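You operate a simulated robot arm through the tools that you are given. There is no shell and no other tool. Be economical: measure what you need, move in short steps, check, and stop when the job is done.

The job below is to be done with a simulated robot arm. You get a single attempt, and the scene is never put back.

## Task
Fill the blue spout pack to the HIGH line and cap it.
Fine: It stays in the holder, spout aside, nothing spilt; the cap has the pack's colour. Where these are worked on the way, their far stop is far enough and under half their travel is too little: spout.

Only the result counts: the job must be done as asked and must still hold three seconds after the hand-in. Knocking over, shifting, dropping, spilling or breaking anything else fails it. A push-on lid holds only when it is set on centred and level and pressed home; a screw cap is set on level and turned clockwise until tight.

## Robot
A 6-joint arm with a two-finger parallel gripper, fixed in place. Base frame: the origin is at the foot of the arm, x ahead of it, y to its left, z up; the work surface is at about z = 80. Units: cm, rad, N and s.
With the tool pointing down near the work surface it reaches from about 26 to 68 cm from the base axis. Its first joint turns from -1.152 to 1.152 rad. Payload 2.9 kg.
The tool frame sits at the grasp point between the pads (the TCP): z along the fingers, y along the line on which they close. The tips reach 3 cm beyond it. The gripper opens to 11 cm. The fingers are 2 cm wide and 1 cm thick; the gripper's body (4.8 by 11.2 cm) begins 5.5 cm behind the TCP.
Orientation is told as [roll, pitch, yaw] about the base's x, y, z axes, in that order, counted from this pose: with the fingers straight down and closing along the base's y, the tool's x points along the base's -x, its y along +y and its z along -z.

## Interface
- The arm moves only by the tool servo_tool. Its argument "series" is one flat list of numbers, 7 for each row, row after row: the shift along the tool's x, y, z in units of 20 mm (1.0 is 20 mm), then the turn, a rotation vector about the tool's x, y, z in units of 5 degrees (1.0 is 5 degrees), then the closure, from 0 (fully open) to 1 (shut). In form: [x, y, z, ax, ay, az, fingers, x, y, z, ax, ay, az, fingers, ...]. A call has 1 to 8 rows; each row shifts and turns the commanded pose from where the row before left it, along the tool's axes as they then stand. A call with a number of a shift or a turn outside -1 to 1 is refused whole. Each row takes 0.2 s and may step no farther than 5 cm and 0.15 rad from the row before; otherwise, or with a gripper value out of range, the whole call is refused. Where a pose cannot be reached the arm comes as near as it can. A force on the tool above 70 N (or 10 N above the force at the start of the call, whichever is more), or a blocked arm, ends the call early, and 0.2 s more pass. Each finger travels about 10.8 cm/s and halts on what it meets, pressing with about 26 N; the grip force reading is that of the motor and also rises with nothing between the fingers. The clock runs only during rows and for 0.2 s after the last one: add rows that do not move to give the fingers time. It gives the time, the measured TCP pose, the force on the tool (base axes), the opening and the grip force at its end, in the units of the frame above (readings bear some noise), with the torque about the TCP (base axes, N m) and any sound that the robot's microphone picked up.
- Cameras (640 x 400 px; columns grow to the right, rows downward): "scene" is fixed at [7.26, 43.33, 140.32]; the picture's right is [-0.87, -0.50, 0.00], its down [-0.17, 0.30, -0.94] and it looks along [0.47, -0.81, -0.35] (base axes); focal length 317 px, centre (320, 200). "wrist" rides on the gripper at [7.2, 1.7, -10.3] in the tool frame; the picture's right is [-0.23, 0.97, 0.00], its down [-0.76, -0.18, -0.62] and it looks along [-0.61, -0.14, 0.78] (tool axes); focal length 222 px, centre (320, 200). There is no depth. A picture from a camera that has moved, and an enlarged one, comes with that camera's place and axes in the base frame and with its lens. The place of the scene camera against the robot may be out by one fixed shift of up to 2.5 cm in any direction.
- snapshot(camera): a new picture of that camera. No time passes.
- enlarge(camera, box): a new picture of the part [left, top, right, bottom] of that camera's present view, enlarged. No time passes.
- sign_off(): hands the job in; it is judged then, once.

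Go step by step. Nothing tells you positions but the pictures and the camera data: compare them with the known pose of the tool, close in by small moves and look again before you grip or let go. The budget is 120 turns and 76 pictures, counting those below and the enlarged ones. Unless the task says otherwise, let go and move clear before handing in, and close with one line.

The tools are called after "Call:" as name(argument=value, ...) on one line, values as JSON. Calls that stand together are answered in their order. servo_tool: Moves the arm, as the interface text tells. Its arguments: {"type":"object","properties":{"series":{"type":"array"}},"required":["series"]} The other tools are called the same way: snapshot (camera) takes a picture; enlarge (camera, box) takes an enlarged picture of a part of a camera's view; sign_off () hands the job in.

At the start:

```text
time_s: 0.0
ee_pos: [38.69, -2.65, 128.81]
tool_rot: [-0.001, -0.001, 0.001]
ft_force: [-0.2, 1.1, -0.1]
wrist_torque: [-0.01, 0.01, -0.03]
width: 10.98
finger_force: 0.1
```

scene: 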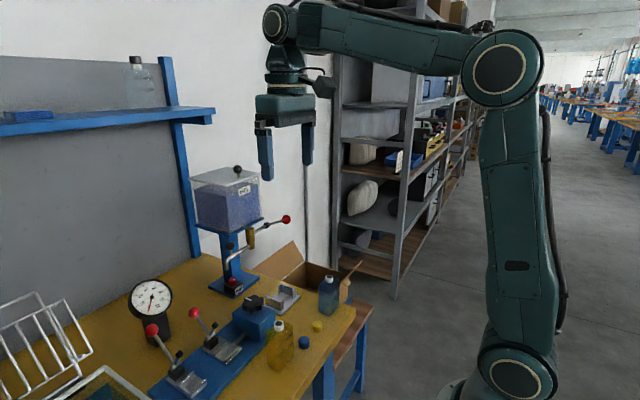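
wrist: 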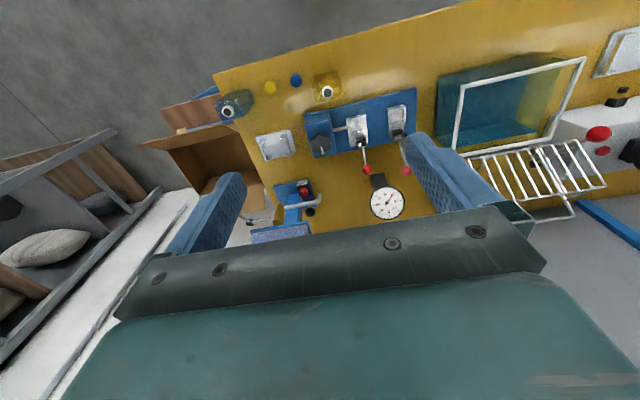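

I see a workbench with a hopper with a lever and spout, a blue and a yellow bottle, two caps, clamps and a gauge. I'll look closer at each part first.

Call:
enlarge(camera="scene", box=[180, 150, 340, 300])

Call:
enlarge(camera="scene", box=[120, 260, 360, 400])

Call:
enlarge(camera="wrist", box=[200, 50, 440, 250])

```text
2.67 times, centred on (260, 225) of scene
camera zoom: at [7.26, 43.33, 140.32], right [-0.87, -0.5, 0.0], down [-0.17, 0.3, -0.94], along [0.47, -0.81, -0.35], focal length 845 px, centre (480, 133)
```

zoom: 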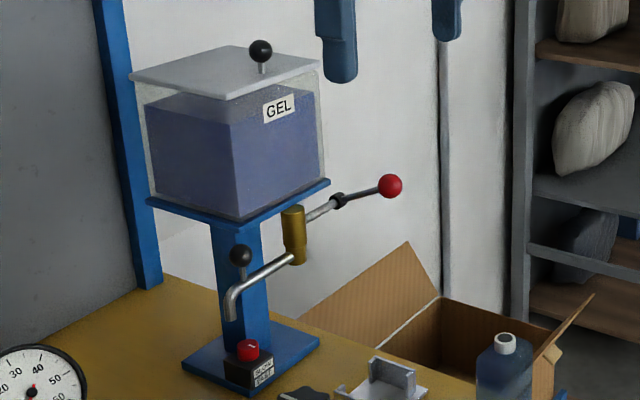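

```text
2.67 times, centred on (240, 330) of scene
camera zoom: at [7.26, 43.33, 140.32], right [-0.87, -0.5, 0.0], down [-0.17, 0.3, -0.94], along [0.47, -0.81, -0.35], focal length 845 px, centre (533, -147)
```

zoom: 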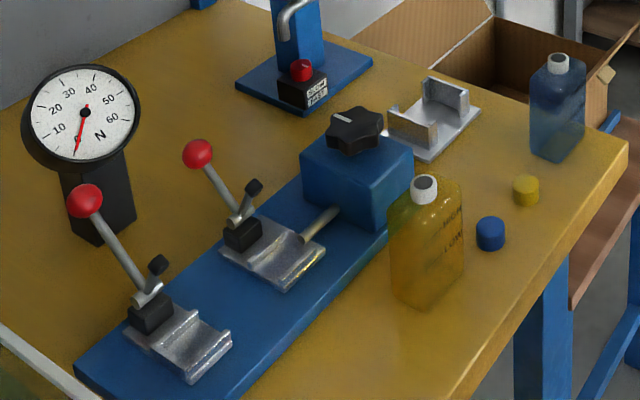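

```text
2.00 times, centred on (320, 150) of wrist
camera zoom: at [31.38, -0.99, 138.97], right [0.23, 0.97, 0.0], down [0.76, -0.18, 0.62], along [0.61, -0.14, -0.78], focal length 444 px, centre (320, 300)
```

zoom: 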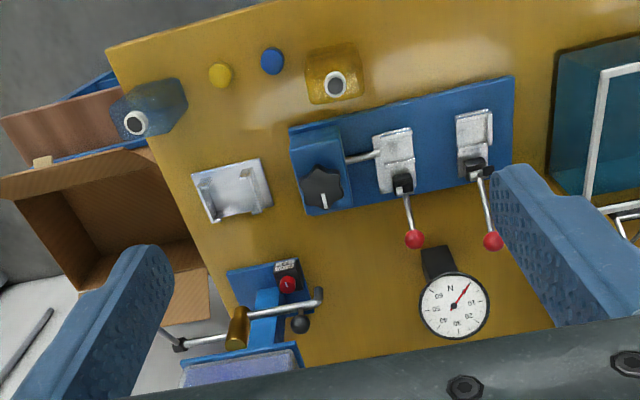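

I take the blue pack to stand at about (41, -23), the holder at about (55, -19), and the spout swung aside near (62, -8). I'll move to the right and lower for a better view.

Call:
servo_tool(series=[0.3, -1, 0.5, 0, 0, 0, 0, 0.3, -1, 0.5, 0, 0, 0, 0, 0.3, -1, 0.5, 0, 0, 0, 0, 0.3, -1, 0.5, 0, 0, 0, 0, 0, -1, 0.5, 0, 0, 0, 0, 0, -1, 0.5, 0, 0, 0, 0, 0, -1, 0.5, 0, 0, 0, 0, 0, -1, 0.5, 0, 0, 0, 0])

Call:
snapshot(camera="wrist")

Call:
enlarge(camera="wrist", box=[200, 20, 440, 220])

```text
time_s: 1.8
ee_pos: [36.25, -18.62, 120.67]
tool_rot: [-0.001, -0.003, 0.001]
ft_force: [0.7, -0.6, -0.3]
wrist_torque: [0.04, -0.01, 0.02]
width: 11.0
finger_force: 0.0
```

```text
70 pictures are left
camera wrist: at [28.97, -16.91, 130.86], right [0.23, 0.97, 0.0], down [0.76, -0.18, 0.62], along [0.61, -0.14, -0.78], focal length 222 px, centre (320, 200)
```

wrist: 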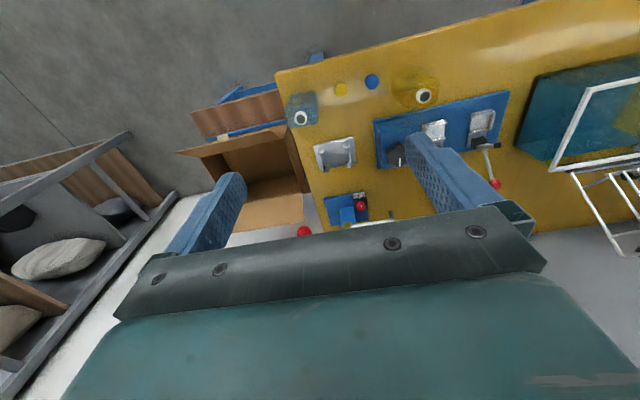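

```text
2.00 times, centred on (320, 120) of wrist
camera zoom: at [28.97, -16.91, 130.86], right [0.23, 0.97, 0.0], down [0.76, -0.18, 0.62], along [0.61, -0.14, -0.78], focal length 444 px, centre (320, 360)
```

zoom: 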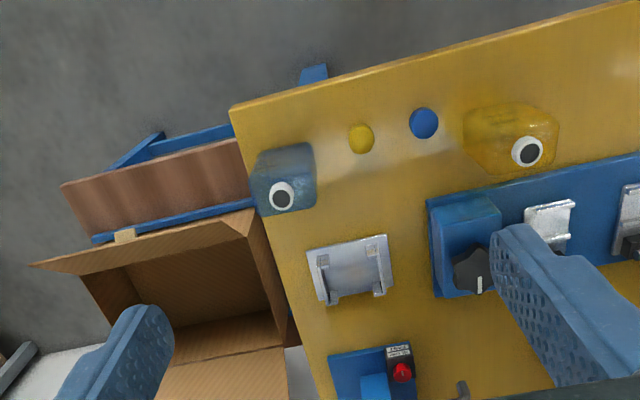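

The pack's mouth is at about (41.2, -23.2, 90.5), the blue cap at (40.4, -8.7), and the holder at (54.5, -18.9). I'll tilt the tool forward to look at the spout and lever from the front.

Call:
servo_tool(series=[0, 0, 0, 0, -1, 0, 0, 0, 0, 0, 0, -1, 0, 0, 0, 0, 0, 0, -1, 0, 0, 0, 0, 0, 0, -1, 0, 0, 0, 0, 0, 0, -1, 0, 0, 0, 0, 0, 0, -1, 0, 0, 0, 0, 0, 0, -1, 0, 0, 0, 0, 0, 0, -1, 0, 0])

Call:
snapshot(camera="wrist")

```text
time_s: 3.6
ee_pos: [36.33, -18.65, 120.59]
tool_rot: [0.0, -0.702, 0.001]
ft_force: [0.1, -0.2, -0.3]
wrist_torque: [0.02, -0.02, 0.02]
width: 11.0
finger_force: 0.1
```

```text
68 pictures are left
camera wrist: at [24.04, -16.98, 123.86], right [0.17, 0.97, 0.15], down [0.18, -0.18, 0.97], along [0.97, -0.14, -0.21], focal length 222 px, centre (320, 200)
```

wrist: 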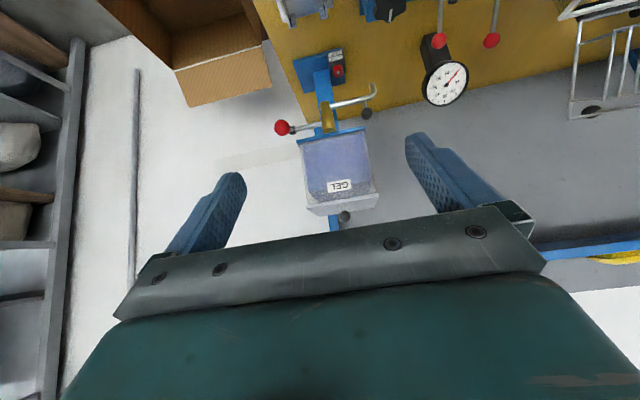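

The spout pivot is at about (64.9, -19.1), the outlet at (65.1, -8.7, 93.7), the spout knob at (65, -11.2, 99.5) and the lever ball at (57, -26, 103). Swung 90°, the outlet reaches the holder. Next I'll check how the pack and holder are turned.

Call:
enlarge(camera="scene", box=[256, 262, 352, 322])

Call:
enlarge(camera="wrist", box=[260, 30, 420, 130])

Call:
enlarge(camera="scene", box=[200, 205, 296, 300])

```text
6.67 times, centred on (304, 292) of scene
camera zoom: at [7.26, 43.33, 140.32], right [-0.87, -0.5, 0.0], down [-0.17, 0.3, -0.94], along [0.47, -0.81, -0.35], focal length 2112 px, centre (427, -413)
```

zoom: 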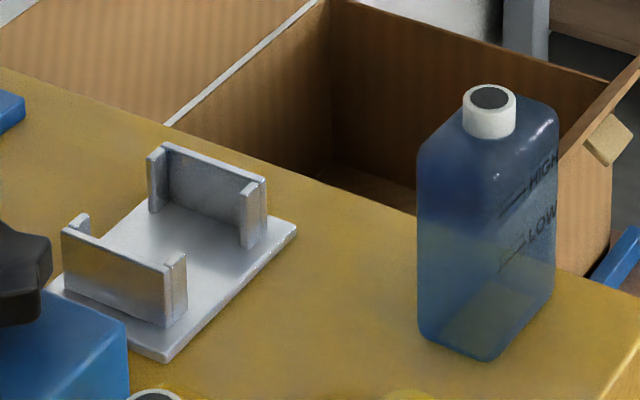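

```text
4.00 times, centred on (340, 80) of wrist
camera zoom: at [24.04, -16.98, 123.86], right [0.17, 0.97, 0.15], down [0.18, -0.18, 0.97], along [0.97, -0.14, -0.21], focal length 888 px, centre (240, 680)
```

zoom: 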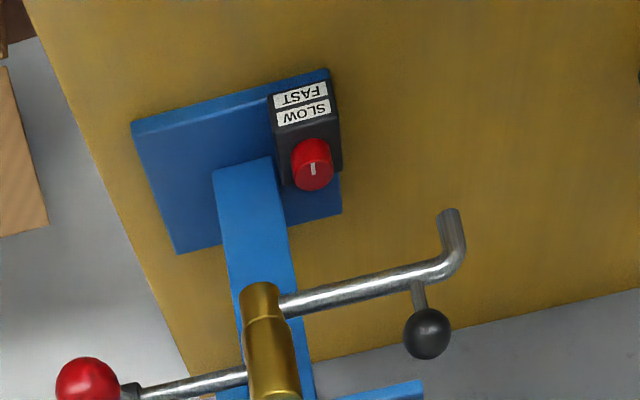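

```text
4.21 times, centred on (248, 252) of scene
camera zoom: at [7.26, 43.33, 140.32], right [-0.87, -0.5, 0.0], down [-0.17, 0.3, -0.94], along [0.47, -0.81, -0.35], focal length 1334 px, centre (623, -21)
```

zoom: 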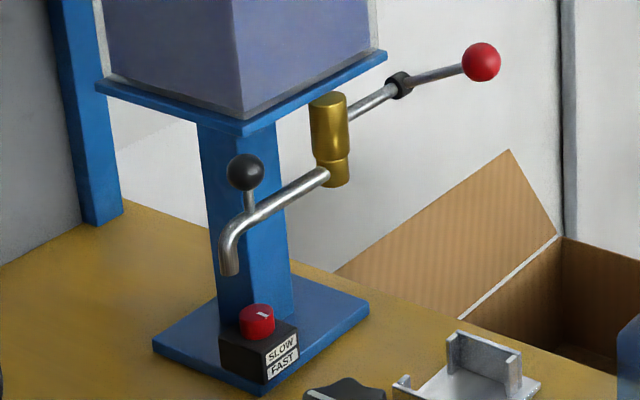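

The holder is an open two-walled pocket at about (55.3, -18.7), its walls at ±y and about 2.8 cm high. The pack measures about 3.5 × 5 cm and is nearly square to the axes. I'll go down toward the pack with the tool tilted 40° so the gripper stays clear of its mouth.

Call:
servo_tool(series=[0.88, -0.29, 1, 0, 0, 0, 0, 0.88, -0.29, 1, 0, 0, 0, 0, 0.88, -0.29, 1, 0, 0, 0, 0, 0.88, -0.29, 1, 0, 0, 0, 0, 0.88, -0.29, 1, 0, 0, 0, 0, 0.88, -0.29, 1, 0, 0, 0, 0, 0.88, -0.29, 1, 0, 0, 0, 0, 0.88, -0.29, 1, 0, 0, 0, 0])

Call:
snapshot(camera="wrist")

Call:
snapshot(camera="scene")

```text
time_s: 5.4
ee_pos: [35.8, -23.67, 99.14]
tool_rot: [0.0, -0.699, 0.0]
ft_force: [0.6, -0.4, 0.0]
wrist_torque: [0.0, -0.01, 0.02]
width: 11.03
finger_force: 0.1
```

```text
64 pictures are left
camera wrist: at [23.45, -21.89, 102.42], right [0.17, 0.97, 0.15], down [0.18, -0.18, 0.97], along [0.97, -0.14, -0.21], focal length 222 px, centre (320, 200)
```

wrist: 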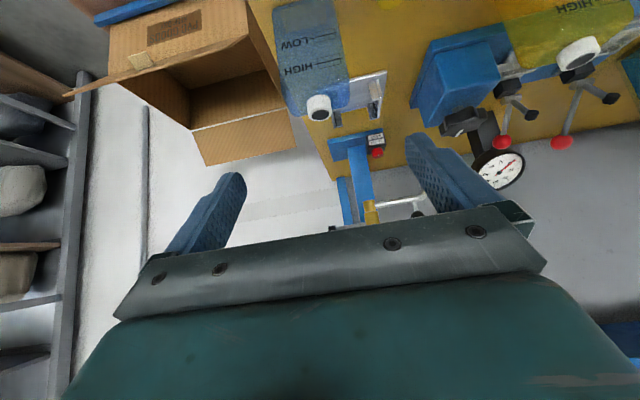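

```text
63 pictures are left
```

scene: 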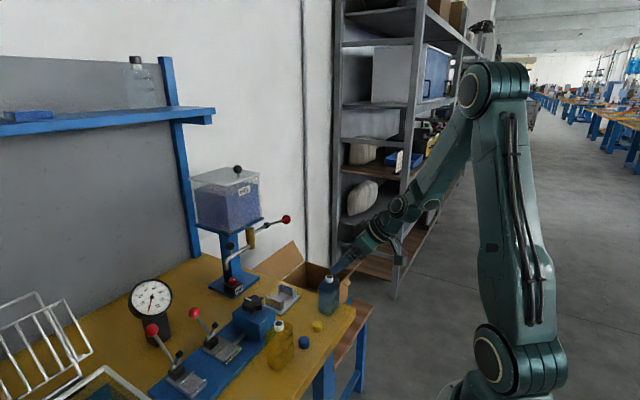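

The pack's label face points at the robot, so I can read the level from the wrist camera. I'll enlarge it.

Call:
enlarge(camera="wrist", box=[250, 0, 410, 140])

```text
2.86 times, centred on (330, 70) of wrist
camera zoom: at [23.45, -21.89, 102.42], right [0.17, 0.97, 0.15], down [0.18, -0.18, 0.97], along [0.97, -0.14, -0.21], focal length 635 px, centre (291, 571)
```

zoom: 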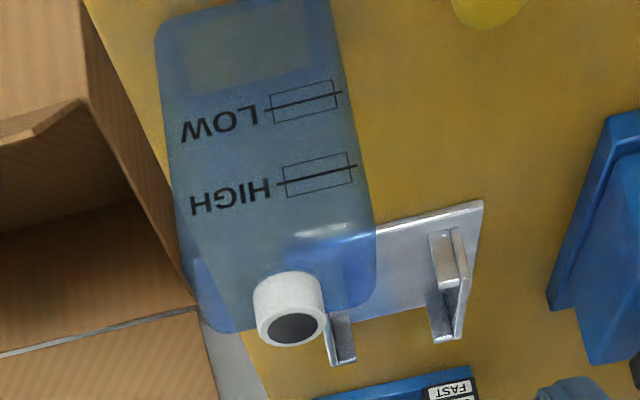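

The pack sits between the open fingers at y ≈ -23.25, and the box is well away. I'll advance to the grasp pose at about (40.9, -23.25, 87).

Call:
servo_tool(series=[0.279, 0.03, 0.898, 0, 0, 0, 0, 0.279, 0.03, 0.898, 0, 0, 0, 0, 0.279, 0.03, 0.898, 0, 0, 0, 0, 0.279, 0.03, 0.898, 0, 0, 0, 0, 0.279, 0.03, 0.898, 0, 0, 0, 0, 0.279, 0.03, 0.898, 0, 0, 0, 0, 0.279, 0.03, 0.898, 0, 0, 0, 0])

Call:
snapshot(camera="wrist")

Call:
enlarge(camera="scene", box=[256, 242, 384, 322])

```text
time_s: 7.0
ee_pos: [40.95, -23.04, 87.09]
tool_rot: [0.0, -0.701, 0.0]
ft_force: [0.1, 0.9, 1.0]
wrist_torque: [-0.01, 0.03, 0.01]
width: 11.02
finger_force: 0.1
```

```text
61 pictures are left
camera wrist: at [28.72, -21.21, 90.34], right [0.17, 0.97, 0.15], down [0.18, -0.18, 0.97], along [0.97, -0.14, -0.21], focal length 222 px, centre (320, 200)
```

wrist: 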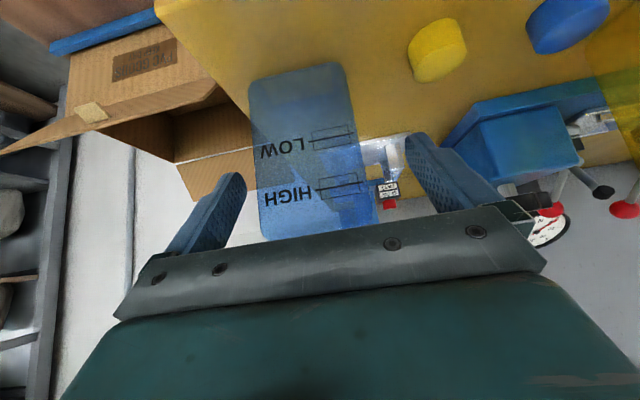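

```text
5.00 times, centred on (320, 282) of scene
camera zoom: at [7.26, 43.33, 140.32], right [-0.87, -0.5, 0.0], down [-0.17, 0.3, -0.94], along [0.47, -0.81, -0.35], focal length 1584 px, centre (320, -210)
```

zoom: 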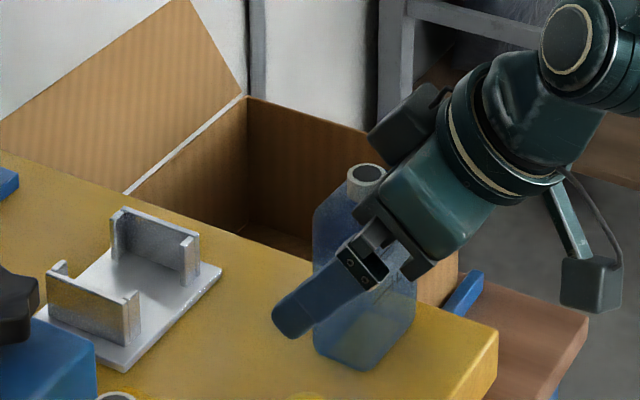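

The pack is between the fingers, so I'll close on it after a small centring shift.

Call:
servo_tool(series=[0, -0.12, 0, 0, 0, 0, 0, 0, 0, 0, 0, 0, 0, 0.5, 0, 0, 0, 0, 0, 0, 1, 0, 0, 0, 0, 0, 0, 1, 0, 0, 0, 0, 0, 0, 1])

Call:
snapshot(camera="wrist")

```text
time_s: 8.2
ee_pos: [40.96, -23.11, 87.19]
tool_rot: [0.0, -0.701, 0.0]
ft_force: [0.5, 0.0, 1.0]
wrist_torque: [-0.05, -0.01, 0.03]
width: 5.95
finger_force: 25.8
```

```text
59 pictures are left
camera wrist: at [28.73, -21.43, 90.32], right [0.17, 0.97, 0.15], down [0.18, -0.18, 0.97], along [0.97, -0.14, -0.21], focal length 222 px, centre (320, 200)
```

wrist: 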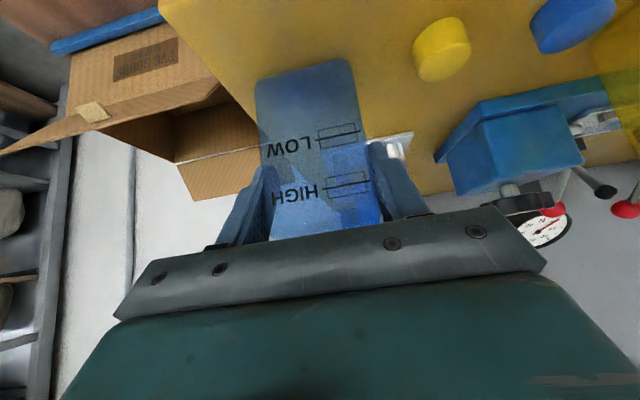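

The pack is gripped at a width of 5.95. I'll lift it 6 cm and move toward the holder.

Call:
servo_tool(series=[-0.48, 0, -0.57, 0, 0, 0, 1, -0.48, 0, -0.57, 0, 0, 0, 1, -0.48, 0, -0.57, 0, 0, 0, 1, -0.48, 0, -0.57, 0, 0, 0, 1, -0.765, 0.5, 0.644, 0, 0, 0, 1, -0.765, 0.5, 0.644, 0, 0, 0, 1, -0.765, 0.5, 0.644, 0, 0, 0, 1, 0, 0.5, 0, 0, 0, 0, 1])

Call:
snapshot(camera="wrist")

Call:
enlarge(camera="scene", box=[236, 222, 364, 322])

```text
time_s: 10.0
ee_pos: [46.97, -19.09, 93.28]
tool_rot: [0.0, -0.699, 0.0]
ft_force: [-0.3, -0.4, -0.9]
wrist_torque: [0.0, -0.03, 0.0]
width: 5.94
finger_force: 26.3
```

```text
58 pictures are left
camera wrist: at [34.72, -17.37, 96.38], right [0.17, 0.97, 0.15], down [0.18, -0.18, 0.97], along [0.97, -0.14, -0.21], focal length 222 px, centre (320, 200)
```

wrist: 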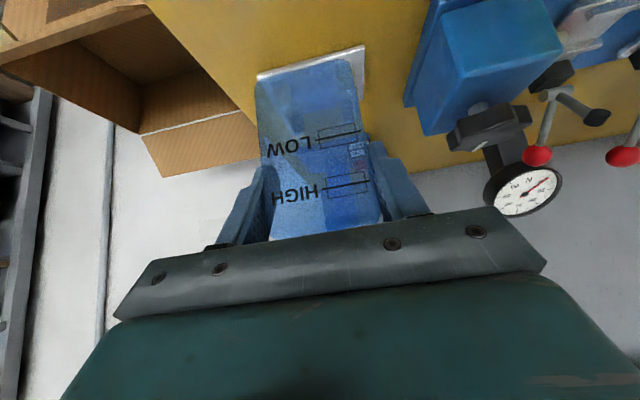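

```text
4.00 times, centred on (300, 272) of scene
camera zoom: at [7.26, 43.33, 140.32], right [-0.87, -0.5, 0.0], down [-0.17, 0.3, -0.94], along [0.47, -0.81, -0.35], focal length 1267 px, centre (400, -88)
```

zoom: 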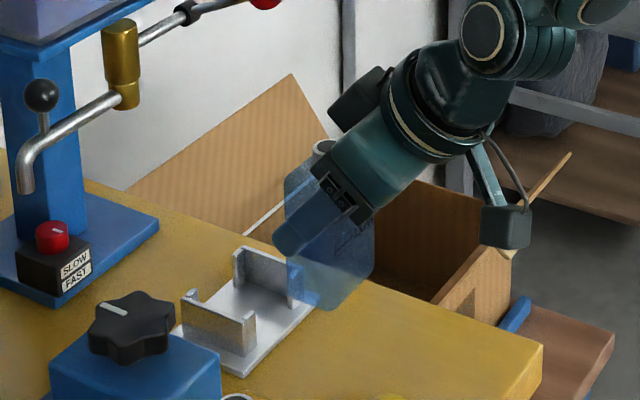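

From here the holder plate's near edge is at x = 50.8 and its centre at about (54.6, -18.8). The pack's axis is about 0.45 cm ahead of the TCP. I'll move the pack above the holder and compare.

Call:
servo_tool(series=[-0.68, 0.036, 0.574, 0, 0, 0, 1, -0.68, 0.036, 0.574, 0, 0, 0, 1, -0.68, 0.036, 0.574, 0, 0, 0, 1, -0.68, 0.036, 0.574, 0, 0, 0, 1, 0, 0, 0, 0, 0, 0, 1])

Call:
enlarge(camera="wrist", box=[220, 20, 420, 145])

Call:
enlarge(camera="scene", box=[252, 250, 332, 310])

```text
time_s: 11.2
ee_pos: [53.98, -18.74, 93.12]
tool_rot: [0.001, -0.697, 0.001]
ft_force: [0.7, -0.5, -0.8]
wrist_torque: [0.0, 0.03, 0.01]
width: 5.97
finger_force: 25.7
```

```text
3.20 times, centred on (320, 82) of wrist
camera zoom: at [41.89, -17.11, 96.27], right [0.17, 0.97, 0.15], down [0.18, -0.18, 0.97], along [0.97, -0.14, -0.21], focal length 711 px, centre (320, 576)
```

zoom: 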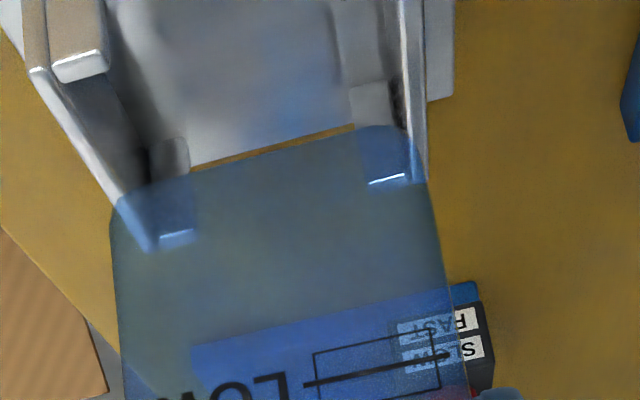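

```text
6.67 times, centred on (292, 280) of scene
camera zoom: at [7.26, 43.33, 140.32], right [-0.87, -0.5, 0.0], down [-0.17, 0.3, -0.94], along [0.47, -0.81, -0.35], focal length 2112 px, centre (507, -333)
```

zoom: 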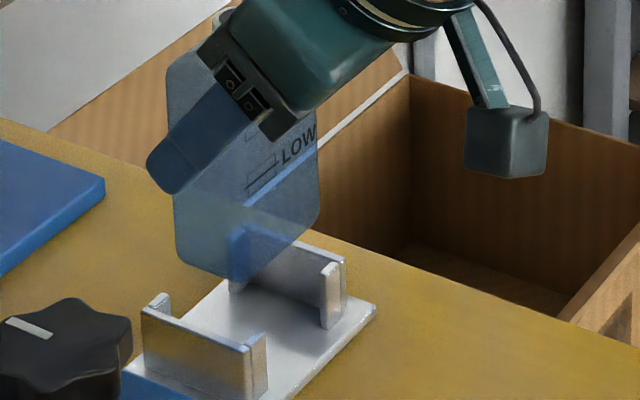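

The wrist view puts the pocket's centre at about (54.75, -18.87) and the pack nearly over it. I'll shift by +0.2/-0.1 and lower the pack into the mouth of the pocket.

Call:
servo_tool(series=[-0.076, -0.06, 0.065, 0, 0, 0, 1, 0.282, 0, 0.335, 0, 0, 0, 1, 0.282, 0, 0.335, 0, 0, 0, 1, 0.282, 0, 0.335, 0, 0, 0, 1, 0.282, 0, 0.335, 0, 0, 0, 1])

Call:
enlarge(camera="wrist", box=[220, 0, 420, 145])

Call:
enlarge(camera="scene", box=[252, 250, 332, 310])

```text
time_s: 12.4
ee_pos: [54.3, -19.1, 89.73]
tool_rot: [0.0, -0.702, 0.0]
ft_force: [4.4, 0.7, 0.9]
wrist_torque: [-0.05, -0.25, 0.11]
width: 5.97
finger_force: 26.0
```

```text
2.76 times, centred on (320, 72) of wrist
camera zoom: at [42.1, -17.33, 92.91], right [0.17, 0.97, 0.15], down [0.18, -0.18, 0.97], along [0.97, -0.14, -0.21], focal length 613 px, centre (320, 552)
```

zoom: 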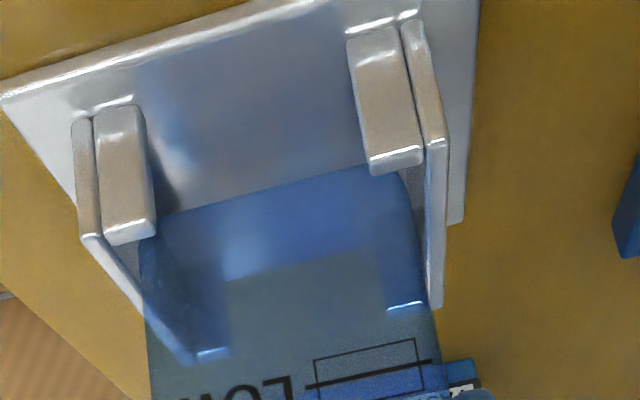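

```text
6.67 times, centred on (292, 280) of scene
camera zoom: at [7.27, 43.33, 140.32], right [-0.87, -0.5, 0.0], down [-0.17, 0.3, -0.94], along [0.47, -0.81, -0.35], focal length 2112 px, centre (507, -333)
```

zoom: 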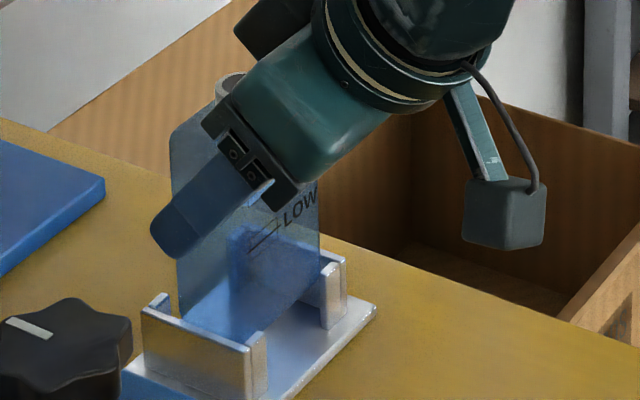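

The bottom of the pack is inside the pocket and touching lightly with Fx +4. I'll ease +x slightly and lower another centimetre while watching the forces.

Call:
servo_tool(series=[-0.057, 0.04, 0.048, 0, 0, 0, 1, 0.16, 0, 0.19, 0, 0, 0, 1, 0.16, 0, 0.19, 0, 0, 0, 1])

```text
time_s: 13.2
ee_pos: [54.41, -18.92, 88.72]
tool_rot: [-0.001, -0.697, 0.001]
ft_force: [2.9, -0.6, 0.1]
wrist_torque: [-0.02, -0.14, 0.09]
width: 5.98
finger_force: 26.1
```

It is going in smoothly with low forces. I'll lower until it seats.

Call:
servo_tool(series=[-0.03, 0, 0.025, 0, 0, 0, 1, 0.1, 0, 0.115, 0, 0, 0, 1, 0.1, 0, 0.115, 0, 0, 0, 1])

Call:
enlarge(camera="wrist", box=[220, 0, 420, 145])

```text
time_s: 14.0
ee_pos: [54.5, -18.98, 88.06]
tool_rot: [0.002, -0.697, -0.002]
ft_force: [-0.3, -0.2, -0.4]
wrist_torque: [-0.01, 0.0, 0.0]
width: 5.92
finger_force: 25.8
```

```text
2.76 times, centred on (320, 72) of wrist
camera zoom: at [42.2, -17.26, 91.26], right [0.17, 0.97, 0.15], down [0.18, -0.18, 0.97], along [0.97, -0.14, -0.21], focal length 613 px, centre (320, 552)
```

zoom: 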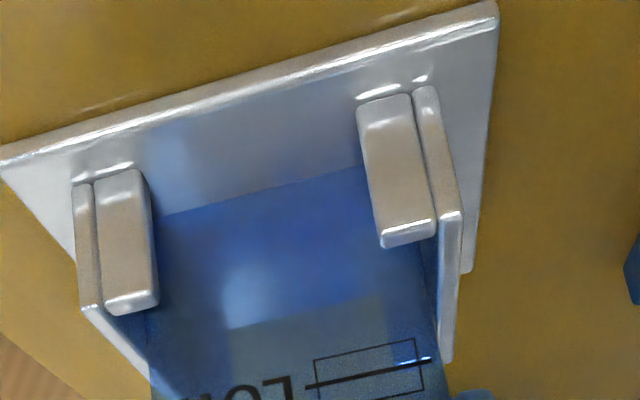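

It is centred with no side contact. A little farther down to touch the plate.

Call:
servo_tool(series=[0.032, 0, 0.038, 0, 0, 0, 1, 0.032, 0, 0.038, 0, 0, 0, 1])

```text
time_s: 14.6
ee_pos: [54.51, -18.97, 87.81]
tool_rot: [0.0, -0.698, 0.001]
ft_force: [0.3, -0.6, -0.2]
wrist_torque: [-0.02, -0.04, -0.01]
width: 5.96
finger_force: 25.5
```

Call:
servo_tool(series=[0.032, 0, 0.038, 0, 0, 0, 1, 0.032, 0, 0.038, 0, 0, 0, 1])

```text
time_s: 15.2
ee_pos: [54.52, -18.84, 87.73]
tool_rot: [0.0, -0.701, 0.001]
ft_force: [-1.7, 1.1, 6.0]
wrist_torque: [-0.19, 0.16, -0.07]
width: 5.96
finger_force: 25.6
```

The pack is seated with Fz at 6 N. I'll open and back off along the tool axis.

Call:
servo_tool(series=[0, 0, 0, 0, 0, 0, 0.5, 0, 0, 0, 0, 0, 0, 0, 0, 0, 0, 0, 0, 0, 0, 0, 0, -1, 0, 0, 0, 0, 0, 0, -1, 0, 0, 0, 0, 0, 0, -1, 0, 0, 0, 0, 0, 0, -1, 0, 0, 0, 0, 0, 0, -1, 0, 0, 0, 0])

Call:
snapshot(camera="wrist")

Call:
enlarge(camera="scene", box=[200, 200, 328, 310])

```text
time_s: 17.0
ee_pos: [48.01, -18.92, 95.29]
tool_rot: [0.003, -0.698, 0.0]
ft_force: [0.3, 0.2, 0.3]
wrist_torque: [0.05, 0.03, -0.02]
width: 11.02
finger_force: 0.1
```

```text
51 pictures are left
camera wrist: at [35.83, -17.09, 98.49], right [0.17, 0.97, 0.15], down [0.18, -0.18, 0.97], along [0.97, -0.14, -0.21], focal length 222 px, centre (320, 200)
```

wrist: 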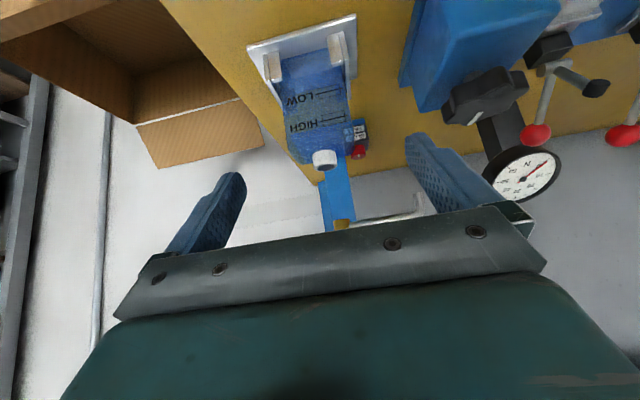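

```text
3.64 times, centred on (264, 255) of scene
camera zoom: at [7.26, 43.33, 140.32], right [-0.87, -0.5, 0.0], down [-0.17, 0.3, -0.94], along [0.47, -0.81, -0.35], focal length 1152 px, centre (524, 0)
```

zoom: 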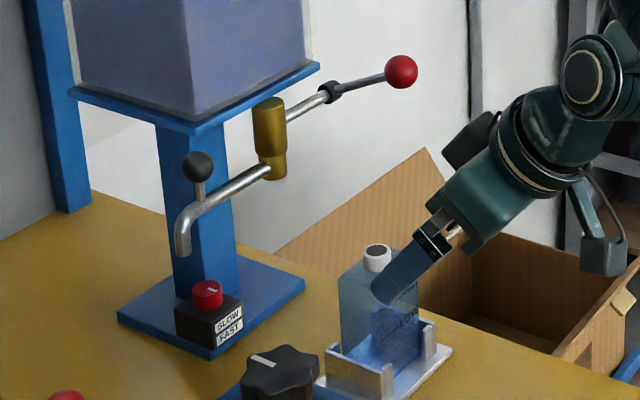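

The pack stands in the holder. Now the spout knob: I'll flatten the tool to a pitch of about -70°, half-close the fingers, and line up on y = -11.2.

Call:
servo_tool(series=[0, 0.65, 0, 0, -1, 0, 0.3, 0, 0.65, 0, 0, -1, 0, 0.545, 0, 0.65, 0, 0, -1, 0, 0.545, 0, 0.65, 0, 0, -1, 0, 0.545, 0, 0.65, 0, 0, -1, 0, 0.545, 0, 0.65, 0, 0, -1, 0, 0.545, -1, 0, -0.36, 0, 0, 0, 0.545, -1, 0, -0.36, 0, 0, 0, 0.545])

Call:
snapshot(camera="wrist")

```text
time_s: 18.8
ee_pos: [47.97, -11.11, 99.7]
tool_rot: [0.001, -1.222, 0.0]
ft_force: [0.3, -0.3, 0.2]
wrist_torque: [-0.02, -0.02, -0.02]
width: 5.01
finger_force: 0.0
```

```text
49 pictures are left
camera wrist: at [35.76, -9.42, 96.25], right [0.08, 0.97, 0.21], down [-0.33, -0.18, 0.93], along [0.94, -0.14, 0.3], focal length 222 px, centre (320, 200)
```

wrist: 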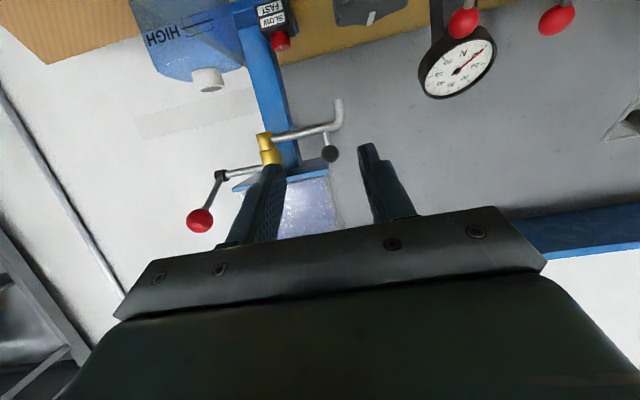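

The knob checks out at (65, -11.1, 99.6). I'll move forward most of the way and look again.

Call:
servo_tool(series=[-0.363, 0, 1, 0, 0, 0, 0.545, -0.363, 0, 1, 0, 0, 0, 0.545, -0.363, 0, 1, 0, 0, 0, 0.545, -0.363, 0, 1, 0, 0, 0, 0.545, -0.363, 0, 1, 0, 0, 0, 0.545, -0.363, 0, 1, 0, 0, 0, 0.545])

Call:
enlarge(camera="wrist", box=[200, 60, 440, 220])

Call:
enlarge(camera="scene", box=[190, 170, 330, 300])

```text
time_s: 20.2
ee_pos: [60.73, -11.01, 99.68]
tool_rot: [0.003, -1.222, -0.004]
ft_force: [-0.3, -1.2, 0.2]
wrist_torque: [-0.06, 0.0, 0.01]
width: 5.01
finger_force: 0.0
```

```text
2.50 times, centred on (320, 140) of wrist
camera zoom: at [48.58, -9.28, 96.3], right [0.08, 0.97, 0.21], down [-0.33, -0.18, 0.93], along [0.94, -0.14, 0.3], focal length 555 px, centre (320, 350)
```

zoom: 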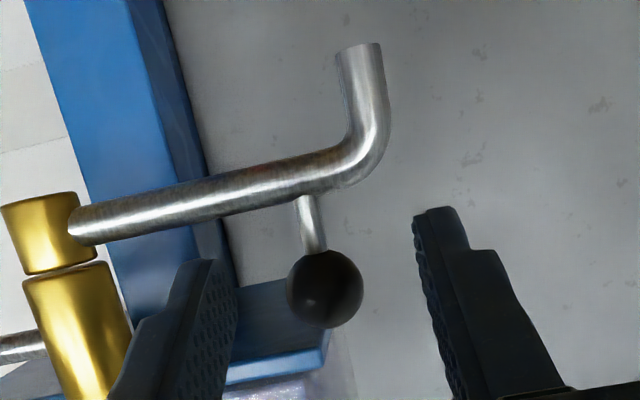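

```text
3.08 times, centred on (260, 235) of scene
camera zoom: at [7.26, 43.33, 140.32], right [-0.87, -0.5, 0.0], down [-0.17, 0.3, -0.94], along [0.47, -0.81, -0.35], focal length 975 px, centre (505, 92)
```

zoom: 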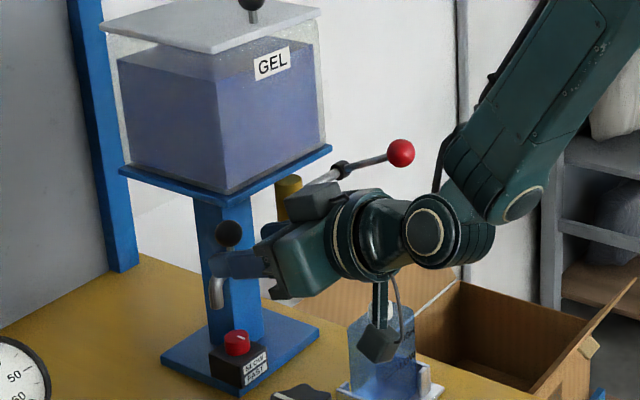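

The knob is centred between the fingers and the tray clears them above. I'll advance 4.3 cm and close.

Call:
servo_tool(series=[-0.363, -0.04, 1, 0, 0, 0, 0.545, -0.363, -0.04, 1, 0, 0, 0, 0.545, 0, 0, 0, 0, 0, 0, 1, 0, 0, 0, 0, 0, 0, 1, 0, 0, 0, 0, 0, 0, 1])

Call:
enlarge(camera="wrist", box=[200, 60, 440, 220])

```text
time_s: 21.4
ee_pos: [65.01, -11.26, 99.53]
tool_rot: [0.004, -1.222, -0.003]
ft_force: [-0.5, 2.3, 1.7]
wrist_torque: [-0.01, 0.32, 0.05]
width: 2.29
finger_force: 44.8
```

```text
2.50 times, centred on (320, 140) of wrist
camera zoom: at [52.84, -9.49, 96.14], right [0.08, 0.97, 0.21], down [-0.33, -0.18, 0.93], along [0.94, -0.14, 0.3], focal length 555 px, centre (320, 350)
```

zoom: 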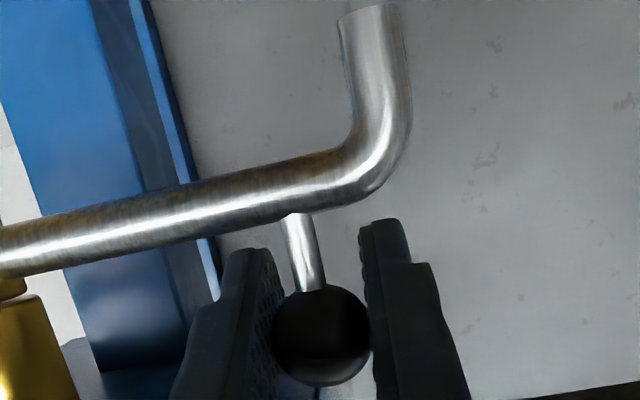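

The knob is gripped. I'll swing it through the first 45° of its arc about the pivot at (64.9, -19.1).

Call:
servo_tool(series=[0.265, -0.077, -0.729, 0, 0, 0, 1, 0.255, -0.226, -0.701, 0, 0, 0, 1, 0.235, -0.368, -0.646, 0, 0, 0, 1, 0.206, -0.494, -0.566, 0, 0, 0, 1])

Call:
snapshot(camera="wrist")

```text
time_s: 22.4
ee_pos: [59.38, -13.27, 99.46]
tool_rot: [0.01, -1.219, -0.006]
ft_force: [-13.0, 20.3, 0.8]
wrist_torque: [0.03, 0.12, 0.4]
width: 2.29
finger_force: 45.2
```

```text
45 pictures are left
camera wrist: at [47.12, -11.68, 96.19], right [0.08, 0.97, 0.22], down [-0.32, -0.18, 0.93], along [0.94, -0.14, 0.3], focal length 222 px, centre (320, 200)
```

wrist: 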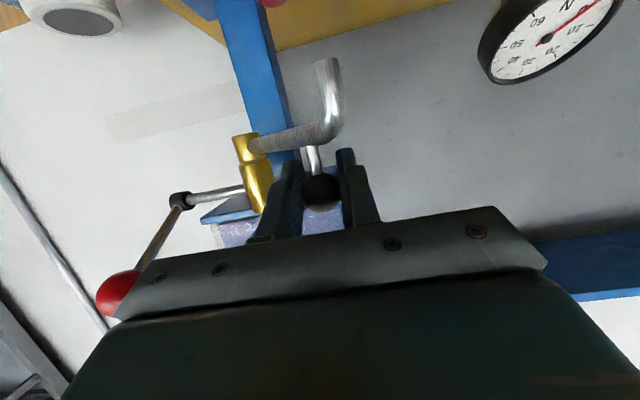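

The spout is turning; there's some outward force, so I'll widen the arc slightly for the second half.

Call:
servo_tool(series=[0.205, -0.5, -0.56, 0, 0, 0, 1, 0.135, -0.688, -0.37, 0, 0, 0, 1, 0.086, -0.74, -0.235, 0, 0, 0, 1])

```text
time_s: 23.2
ee_pos: [57.05, -17.62, 99.53]
tool_rot: [-0.005, -1.222, 0.0]
ft_force: [3.3, 2.2, -8.4]
wrist_torque: [-0.05, 0.03, 0.23]
width: 2.33
finger_force: 45.2
```

Call:
servo_tool(series=[0.015, -0.4, -0.04, 0, 0, 0, 1, 0.0, -0.4, 0, 0, 0, 0, 1])

Call:
snapshot(camera="wrist")

Call:
enlarge(camera="scene", box=[200, 200, 328, 310])

```text
time_s: 23.8
ee_pos: [56.92, -18.88, 99.68]
tool_rot: [0.005, -1.222, -0.002]
ft_force: [3.5, 4.4, -8.4]
wrist_torque: [0.02, -0.02, 0.39]
width: 2.33
finger_force: 45.2
```

```text
44 pictures are left
camera wrist: at [44.66, -17.25, 96.24], right [0.08, 0.97, 0.21], down [-0.33, -0.18, 0.93], along [0.94, -0.14, 0.3], focal length 222 px, centre (320, 200)
```

wrist: 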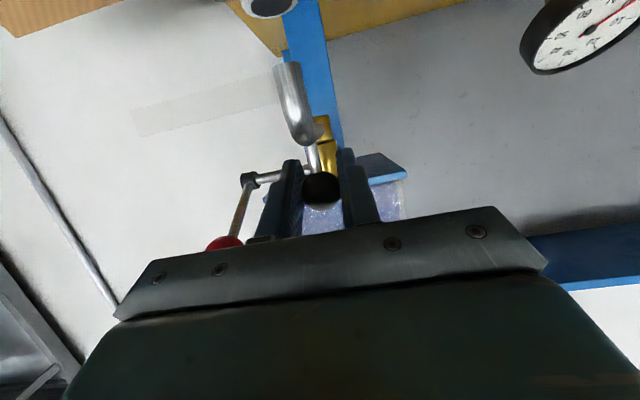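

```text
3.64 times, centred on (264, 255) of scene
camera zoom: at [7.29, 43.34, 140.32], right [-0.87, -0.5, 0.0], down [-0.17, 0.3, -0.94], along [0.47, -0.81, -0.35], focal length 1152 px, centre (524, 0)
```

zoom: 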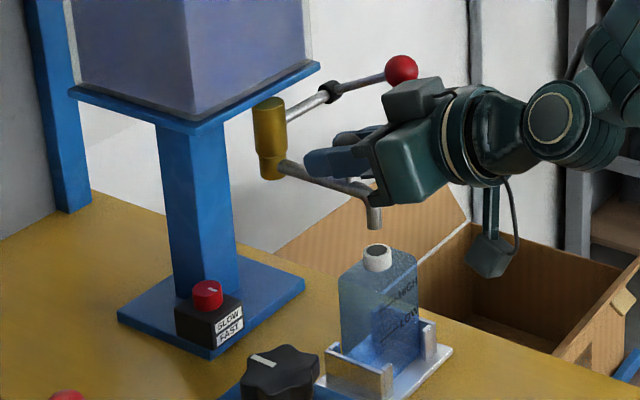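

The outlet is now almost over the mouth. I'll check for a stop with a small further push.

Call:
servo_tool(series=[0, -0.1, 0, 0, 0, 0, 1, 0.0, -0.1, 0, 0, 0, 0, 1])

```text
time_s: 24.4
ee_pos: [56.92, -19.13, 99.68]
tool_rot: [0.011, -1.223, -0.003]
ft_force: [-3.5, 23.4, 0.7]
wrist_torque: [-0.16, 0.36, 0.25]
width: 2.33
finger_force: 44.6
```

The spout is at its stop over the mouth, with Fy at 23 N. I'll release the knob, back off, and move toward the lever ball at about (57, -26.2, 103.2).

Call:
servo_tool(series=[0, 0.1, 0, 0, 0, 0, 0.8, 0, 0, 0, 0, 0, 0, 0.545, 0, 0, 0, 0, 0, 0, 0.545, 0.363, 0, -1, 0, 0, 0, 0.545, 0.363, 0, -1, 0, 0, 0, 0.545, 0.363, 0, -1, 0, 0, 0, 0.545, 0.363, 0, -1, 0, 0, 0, 0.545])

Call:
servo_tool(series=[-0.45, -0.9, -0.15, 0, 0, 0, 0.545, -0.45, -0.9, -0.15, 0, 0, 0, 0.545, -0.45, -0.9, -0.15, 0, 0, 0, 0.545, -0.45, -0.9, -0.15, 0, 0, 0, 0.545])

Call:
snapshot(camera="wrist")

Call:
enlarge(camera="scene", box=[200, 200, 328, 310])

```text
time_s: 26.0
ee_pos: [48.42, -19.19, 99.66]
tool_rot: [-0.002, -1.223, 0.002]
ft_force: [0.3, 1.2, 0.0]
wrist_torque: [0.02, -0.01, 0.01]
width: 4.99
finger_force: 0.1
```

```text
time_s: 27.0
ee_pos: [48.51, -26.27, 103.21]
tool_rot: [0.002, -1.222, -0.003]
ft_force: [0.3, 0.5, -0.7]
wrist_torque: [0.04, 0.01, 0.04]
width: 5.0
finger_force: 0.1
```

```text
42 pictures are left
camera wrist: at [36.32, -24.58, 99.89], right [0.08, 0.97, 0.21], down [-0.33, -0.18, 0.93], along [0.94, -0.14, 0.3], focal length 222 px, centre (320, 200)
```

wrist: 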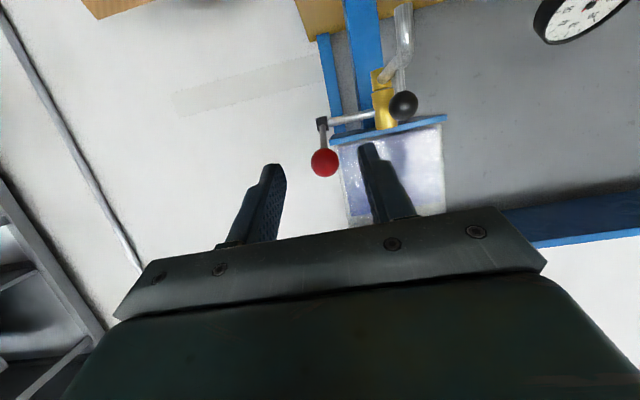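

```text
3.64 times, centred on (264, 255) of scene
camera zoom: at [7.26, 43.33, 140.32], right [-0.87, -0.5, 0.0], down [-0.17, 0.3, -0.94], along [0.47, -0.81, -0.35], focal length 1152 px, centre (524, 0)
```

zoom: 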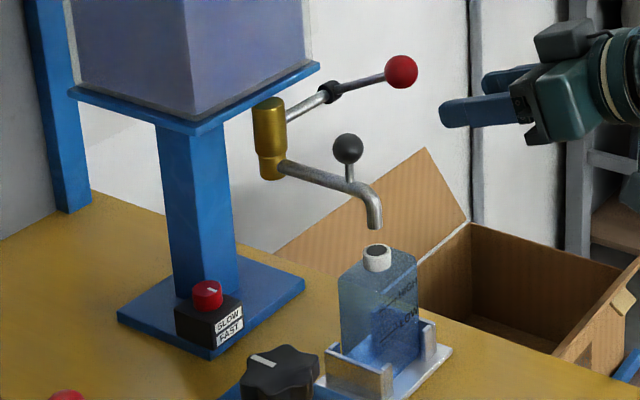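

The lever's handle swings about a y-axis stem with its collar at about (64.5, -26.4, 99.5), and the ball is at (57, -26.4, 103). I'll advance and grip the ball.

Call:
servo_tool(series=[-0.34, -0.02, 1.0, 0, 0, 0, 0.545, -0.34, -0.02, 1.0, 0, 0, 0, 0.545, -0.34, -0.02, 1.0, 0, 0, 0, 0.545, -0.34, -0.02, 1.0, 0, 0, 0, 0.545, 0, 0, 0, 0, 0, 0, 1, 0, 0, 0, 0, 0, 0, 1, 0, 0, 0, 0, 0, 0, 1])

Call:
snapshot(camera="wrist")

Call:
enlarge(camera="scene", box=[200, 200, 328, 310])

```text
time_s: 28.6
ee_pos: [57.08, -26.48, 103.36]
tool_rot: [0.001, -1.223, 0.0]
ft_force: [-3.1, 4.7, 2.3]
wrist_torque: [0.07, -0.07, 0.02]
width: 2.71
finger_force: 45.1
```

```text
40 pictures are left
camera wrist: at [44.77, -24.8, 99.86], right [0.08, 0.97, 0.21], down [-0.33, -0.18, 0.93], along [0.94, -0.14, 0.3], focal length 222 px, centre (320, 200)
```

wrist: 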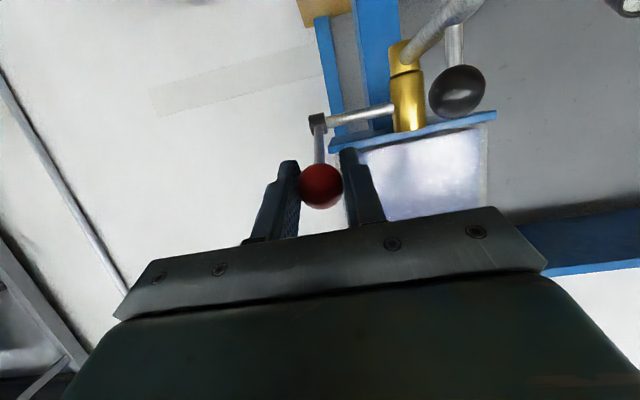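

```text
3.64 times, centred on (264, 255) of scene
camera zoom: at [7.25, 43.34, 140.32], right [-0.87, -0.5, 0.0], down [-0.17, 0.3, -0.94], along [0.47, -0.81, -0.35], focal length 1152 px, centre (524, 0)
```

zoom: 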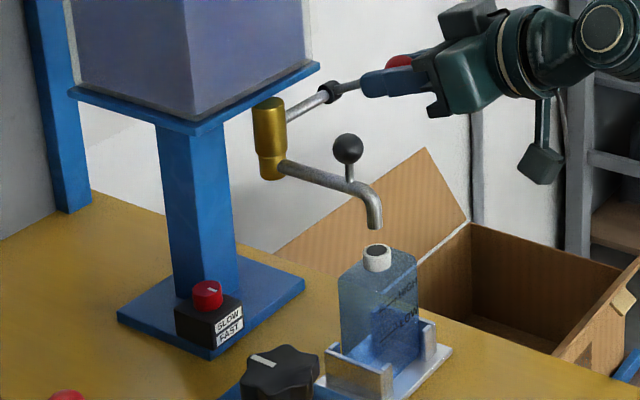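

The ball is gripped at a width of 2.7. I'll try a small move down along its arc.

Call:
servo_tool(series=[0.25, 0, -0.026, 0, 0, 0, 1])

```text
time_s: 29.0
ee_pos: [56.9, -26.38, 103.1]
tool_rot: [-0.006, -1.232, 0.009]
ft_force: [9.5, 4.4, 12.9]
wrist_torque: [0.12, -1.28, -0.03]
width: 2.72
finger_force: 45.3
```

Call:
servo_tool(series=[0.25, 0, -0.026, 0, 0, 0, 1])

```text
time_s: 29.4
ee_pos: [56.65, -26.52, 102.63]
tool_rot: [-0.002, -1.228, 0.004]
ft_force: [11.2, 5.4, 12.9]
wrist_torque: [0.01, -1.27, 0.05]
width: 2.73
finger_force: 44.9
```

The lever yields downward. I'll check for flow as it moves on.

Call:
servo_tool(series=[0.45, 0, -0.02, 0, 0, 0, 1, 0.25, 0, 0, 0, 0, 0, 1])

Call:
enlarge(camera="scene", box=[250, 230, 330, 310])

```text
time_s: 30.0
ee_pos: [56.18, -26.5, 100.96]
tool_rot: [0.003, -1.225, -0.001]
ft_force: [10.8, 8.0, 12.5]
wrist_torque: [-0.07, -1.18, 0.04]
width: 2.7
finger_force: 44.7
```

```text
5.00 times, centred on (290, 270) of scene
camera zoom: at [7.27, 43.36, 140.31], right [-0.87, -0.5, 0.0], down [-0.17, 0.3, -0.94], along [0.47, -0.81, -0.35], focal length 1584 px, centre (470, -150)
```

zoom: 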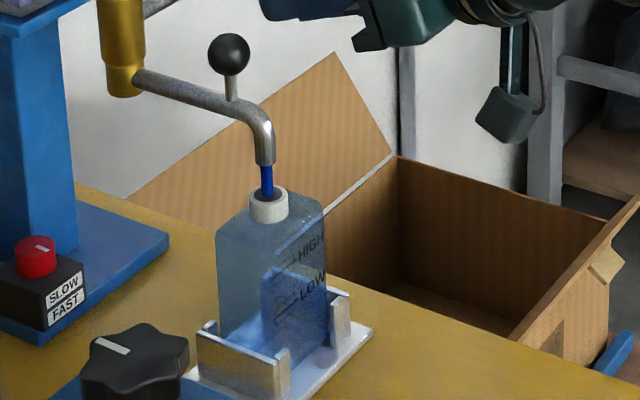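

Gel is flowing cleanly into the mouth. I'll hold briefly and gauge the fill rate.

Call:
servo_tool(series=[0, 0, 0, 0, 0, 0, 1, 0, 0, 0, 0, 0, 0, 1, 0, 0, 0, 0, 0, 0, 1, 0, 0, 0, 0, 0, 0, 1])

Call:
enlarge(camera="scene", box=[270, 260, 318, 300])

```text
time_s: 31.0
ee_pos: [56.08, -26.58, 101.13]
tool_rot: [0.007, -1.226, -0.006]
ft_force: [11.7, 9.8, 12.1]
wrist_torque: [-0.01, -1.03, 0.05]
width: 2.7
finger_force: 44.8
```

```text
10.00 times, centred on (294, 280) of scene
camera zoom: at [7.27, 43.37, 140.31], right [-0.87, -0.5, 0.0], down [-0.17, 0.3, -0.94], along [0.47, -0.81, -0.35], focal length 3168 px, centre (580, -600)
```

zoom: 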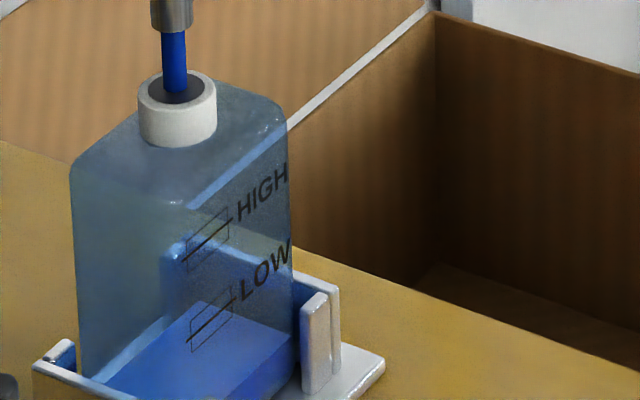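

The level is about 2.6 cm below LOW and 4.8 cm below HIGH and is rising at roughly 0.6–0.9 cm/s. I'll hold on and check again.

Call:
servo_tool(series=[0, 0, 0, 0, 0, 0, 1, 0, 0, 0, 0, 0, 0, 1, 0, 0, 0, 0, 0, 0, 1, 0, 0, 0, 0, 0, 0, 1, 0, 0, 0, 0, 0, 0, 1, 0, 0, 0, 0, 0, 0, 1, 0, 0, 0, 0, 0, 0, 1, 0, 0, 0, 0, 0, 0, 1])

Call:
enlarge(camera="scene", box=[270, 260, 318, 300])

```text
time_s: 32.8
ee_pos: [56.09, -26.58, 101.0]
tool_rot: [0.007, -1.223, -0.004]
ft_force: [8.6, 13.0, 7.4]
wrist_torque: [-0.02, -0.67, 0.07]
width: 2.72
finger_force: 44.4
```

```text
10.00 times, centred on (294, 280) of scene
camera zoom: at [7.27, 43.37, 140.31], right [-0.87, -0.5, 0.0], down [-0.17, 0.3, -0.94], along [0.47, -0.81, -0.35], focal length 3168 px, centre (580, -600)
```

zoom: 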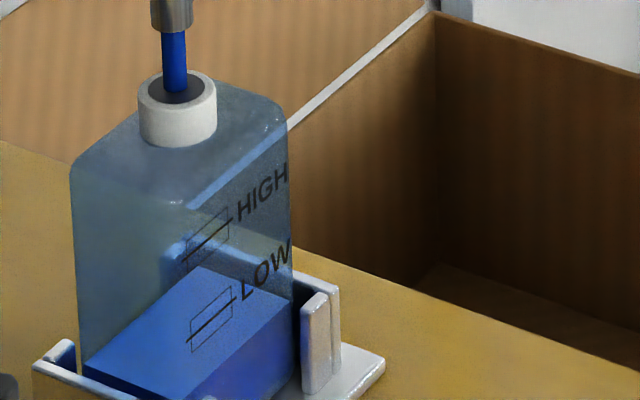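

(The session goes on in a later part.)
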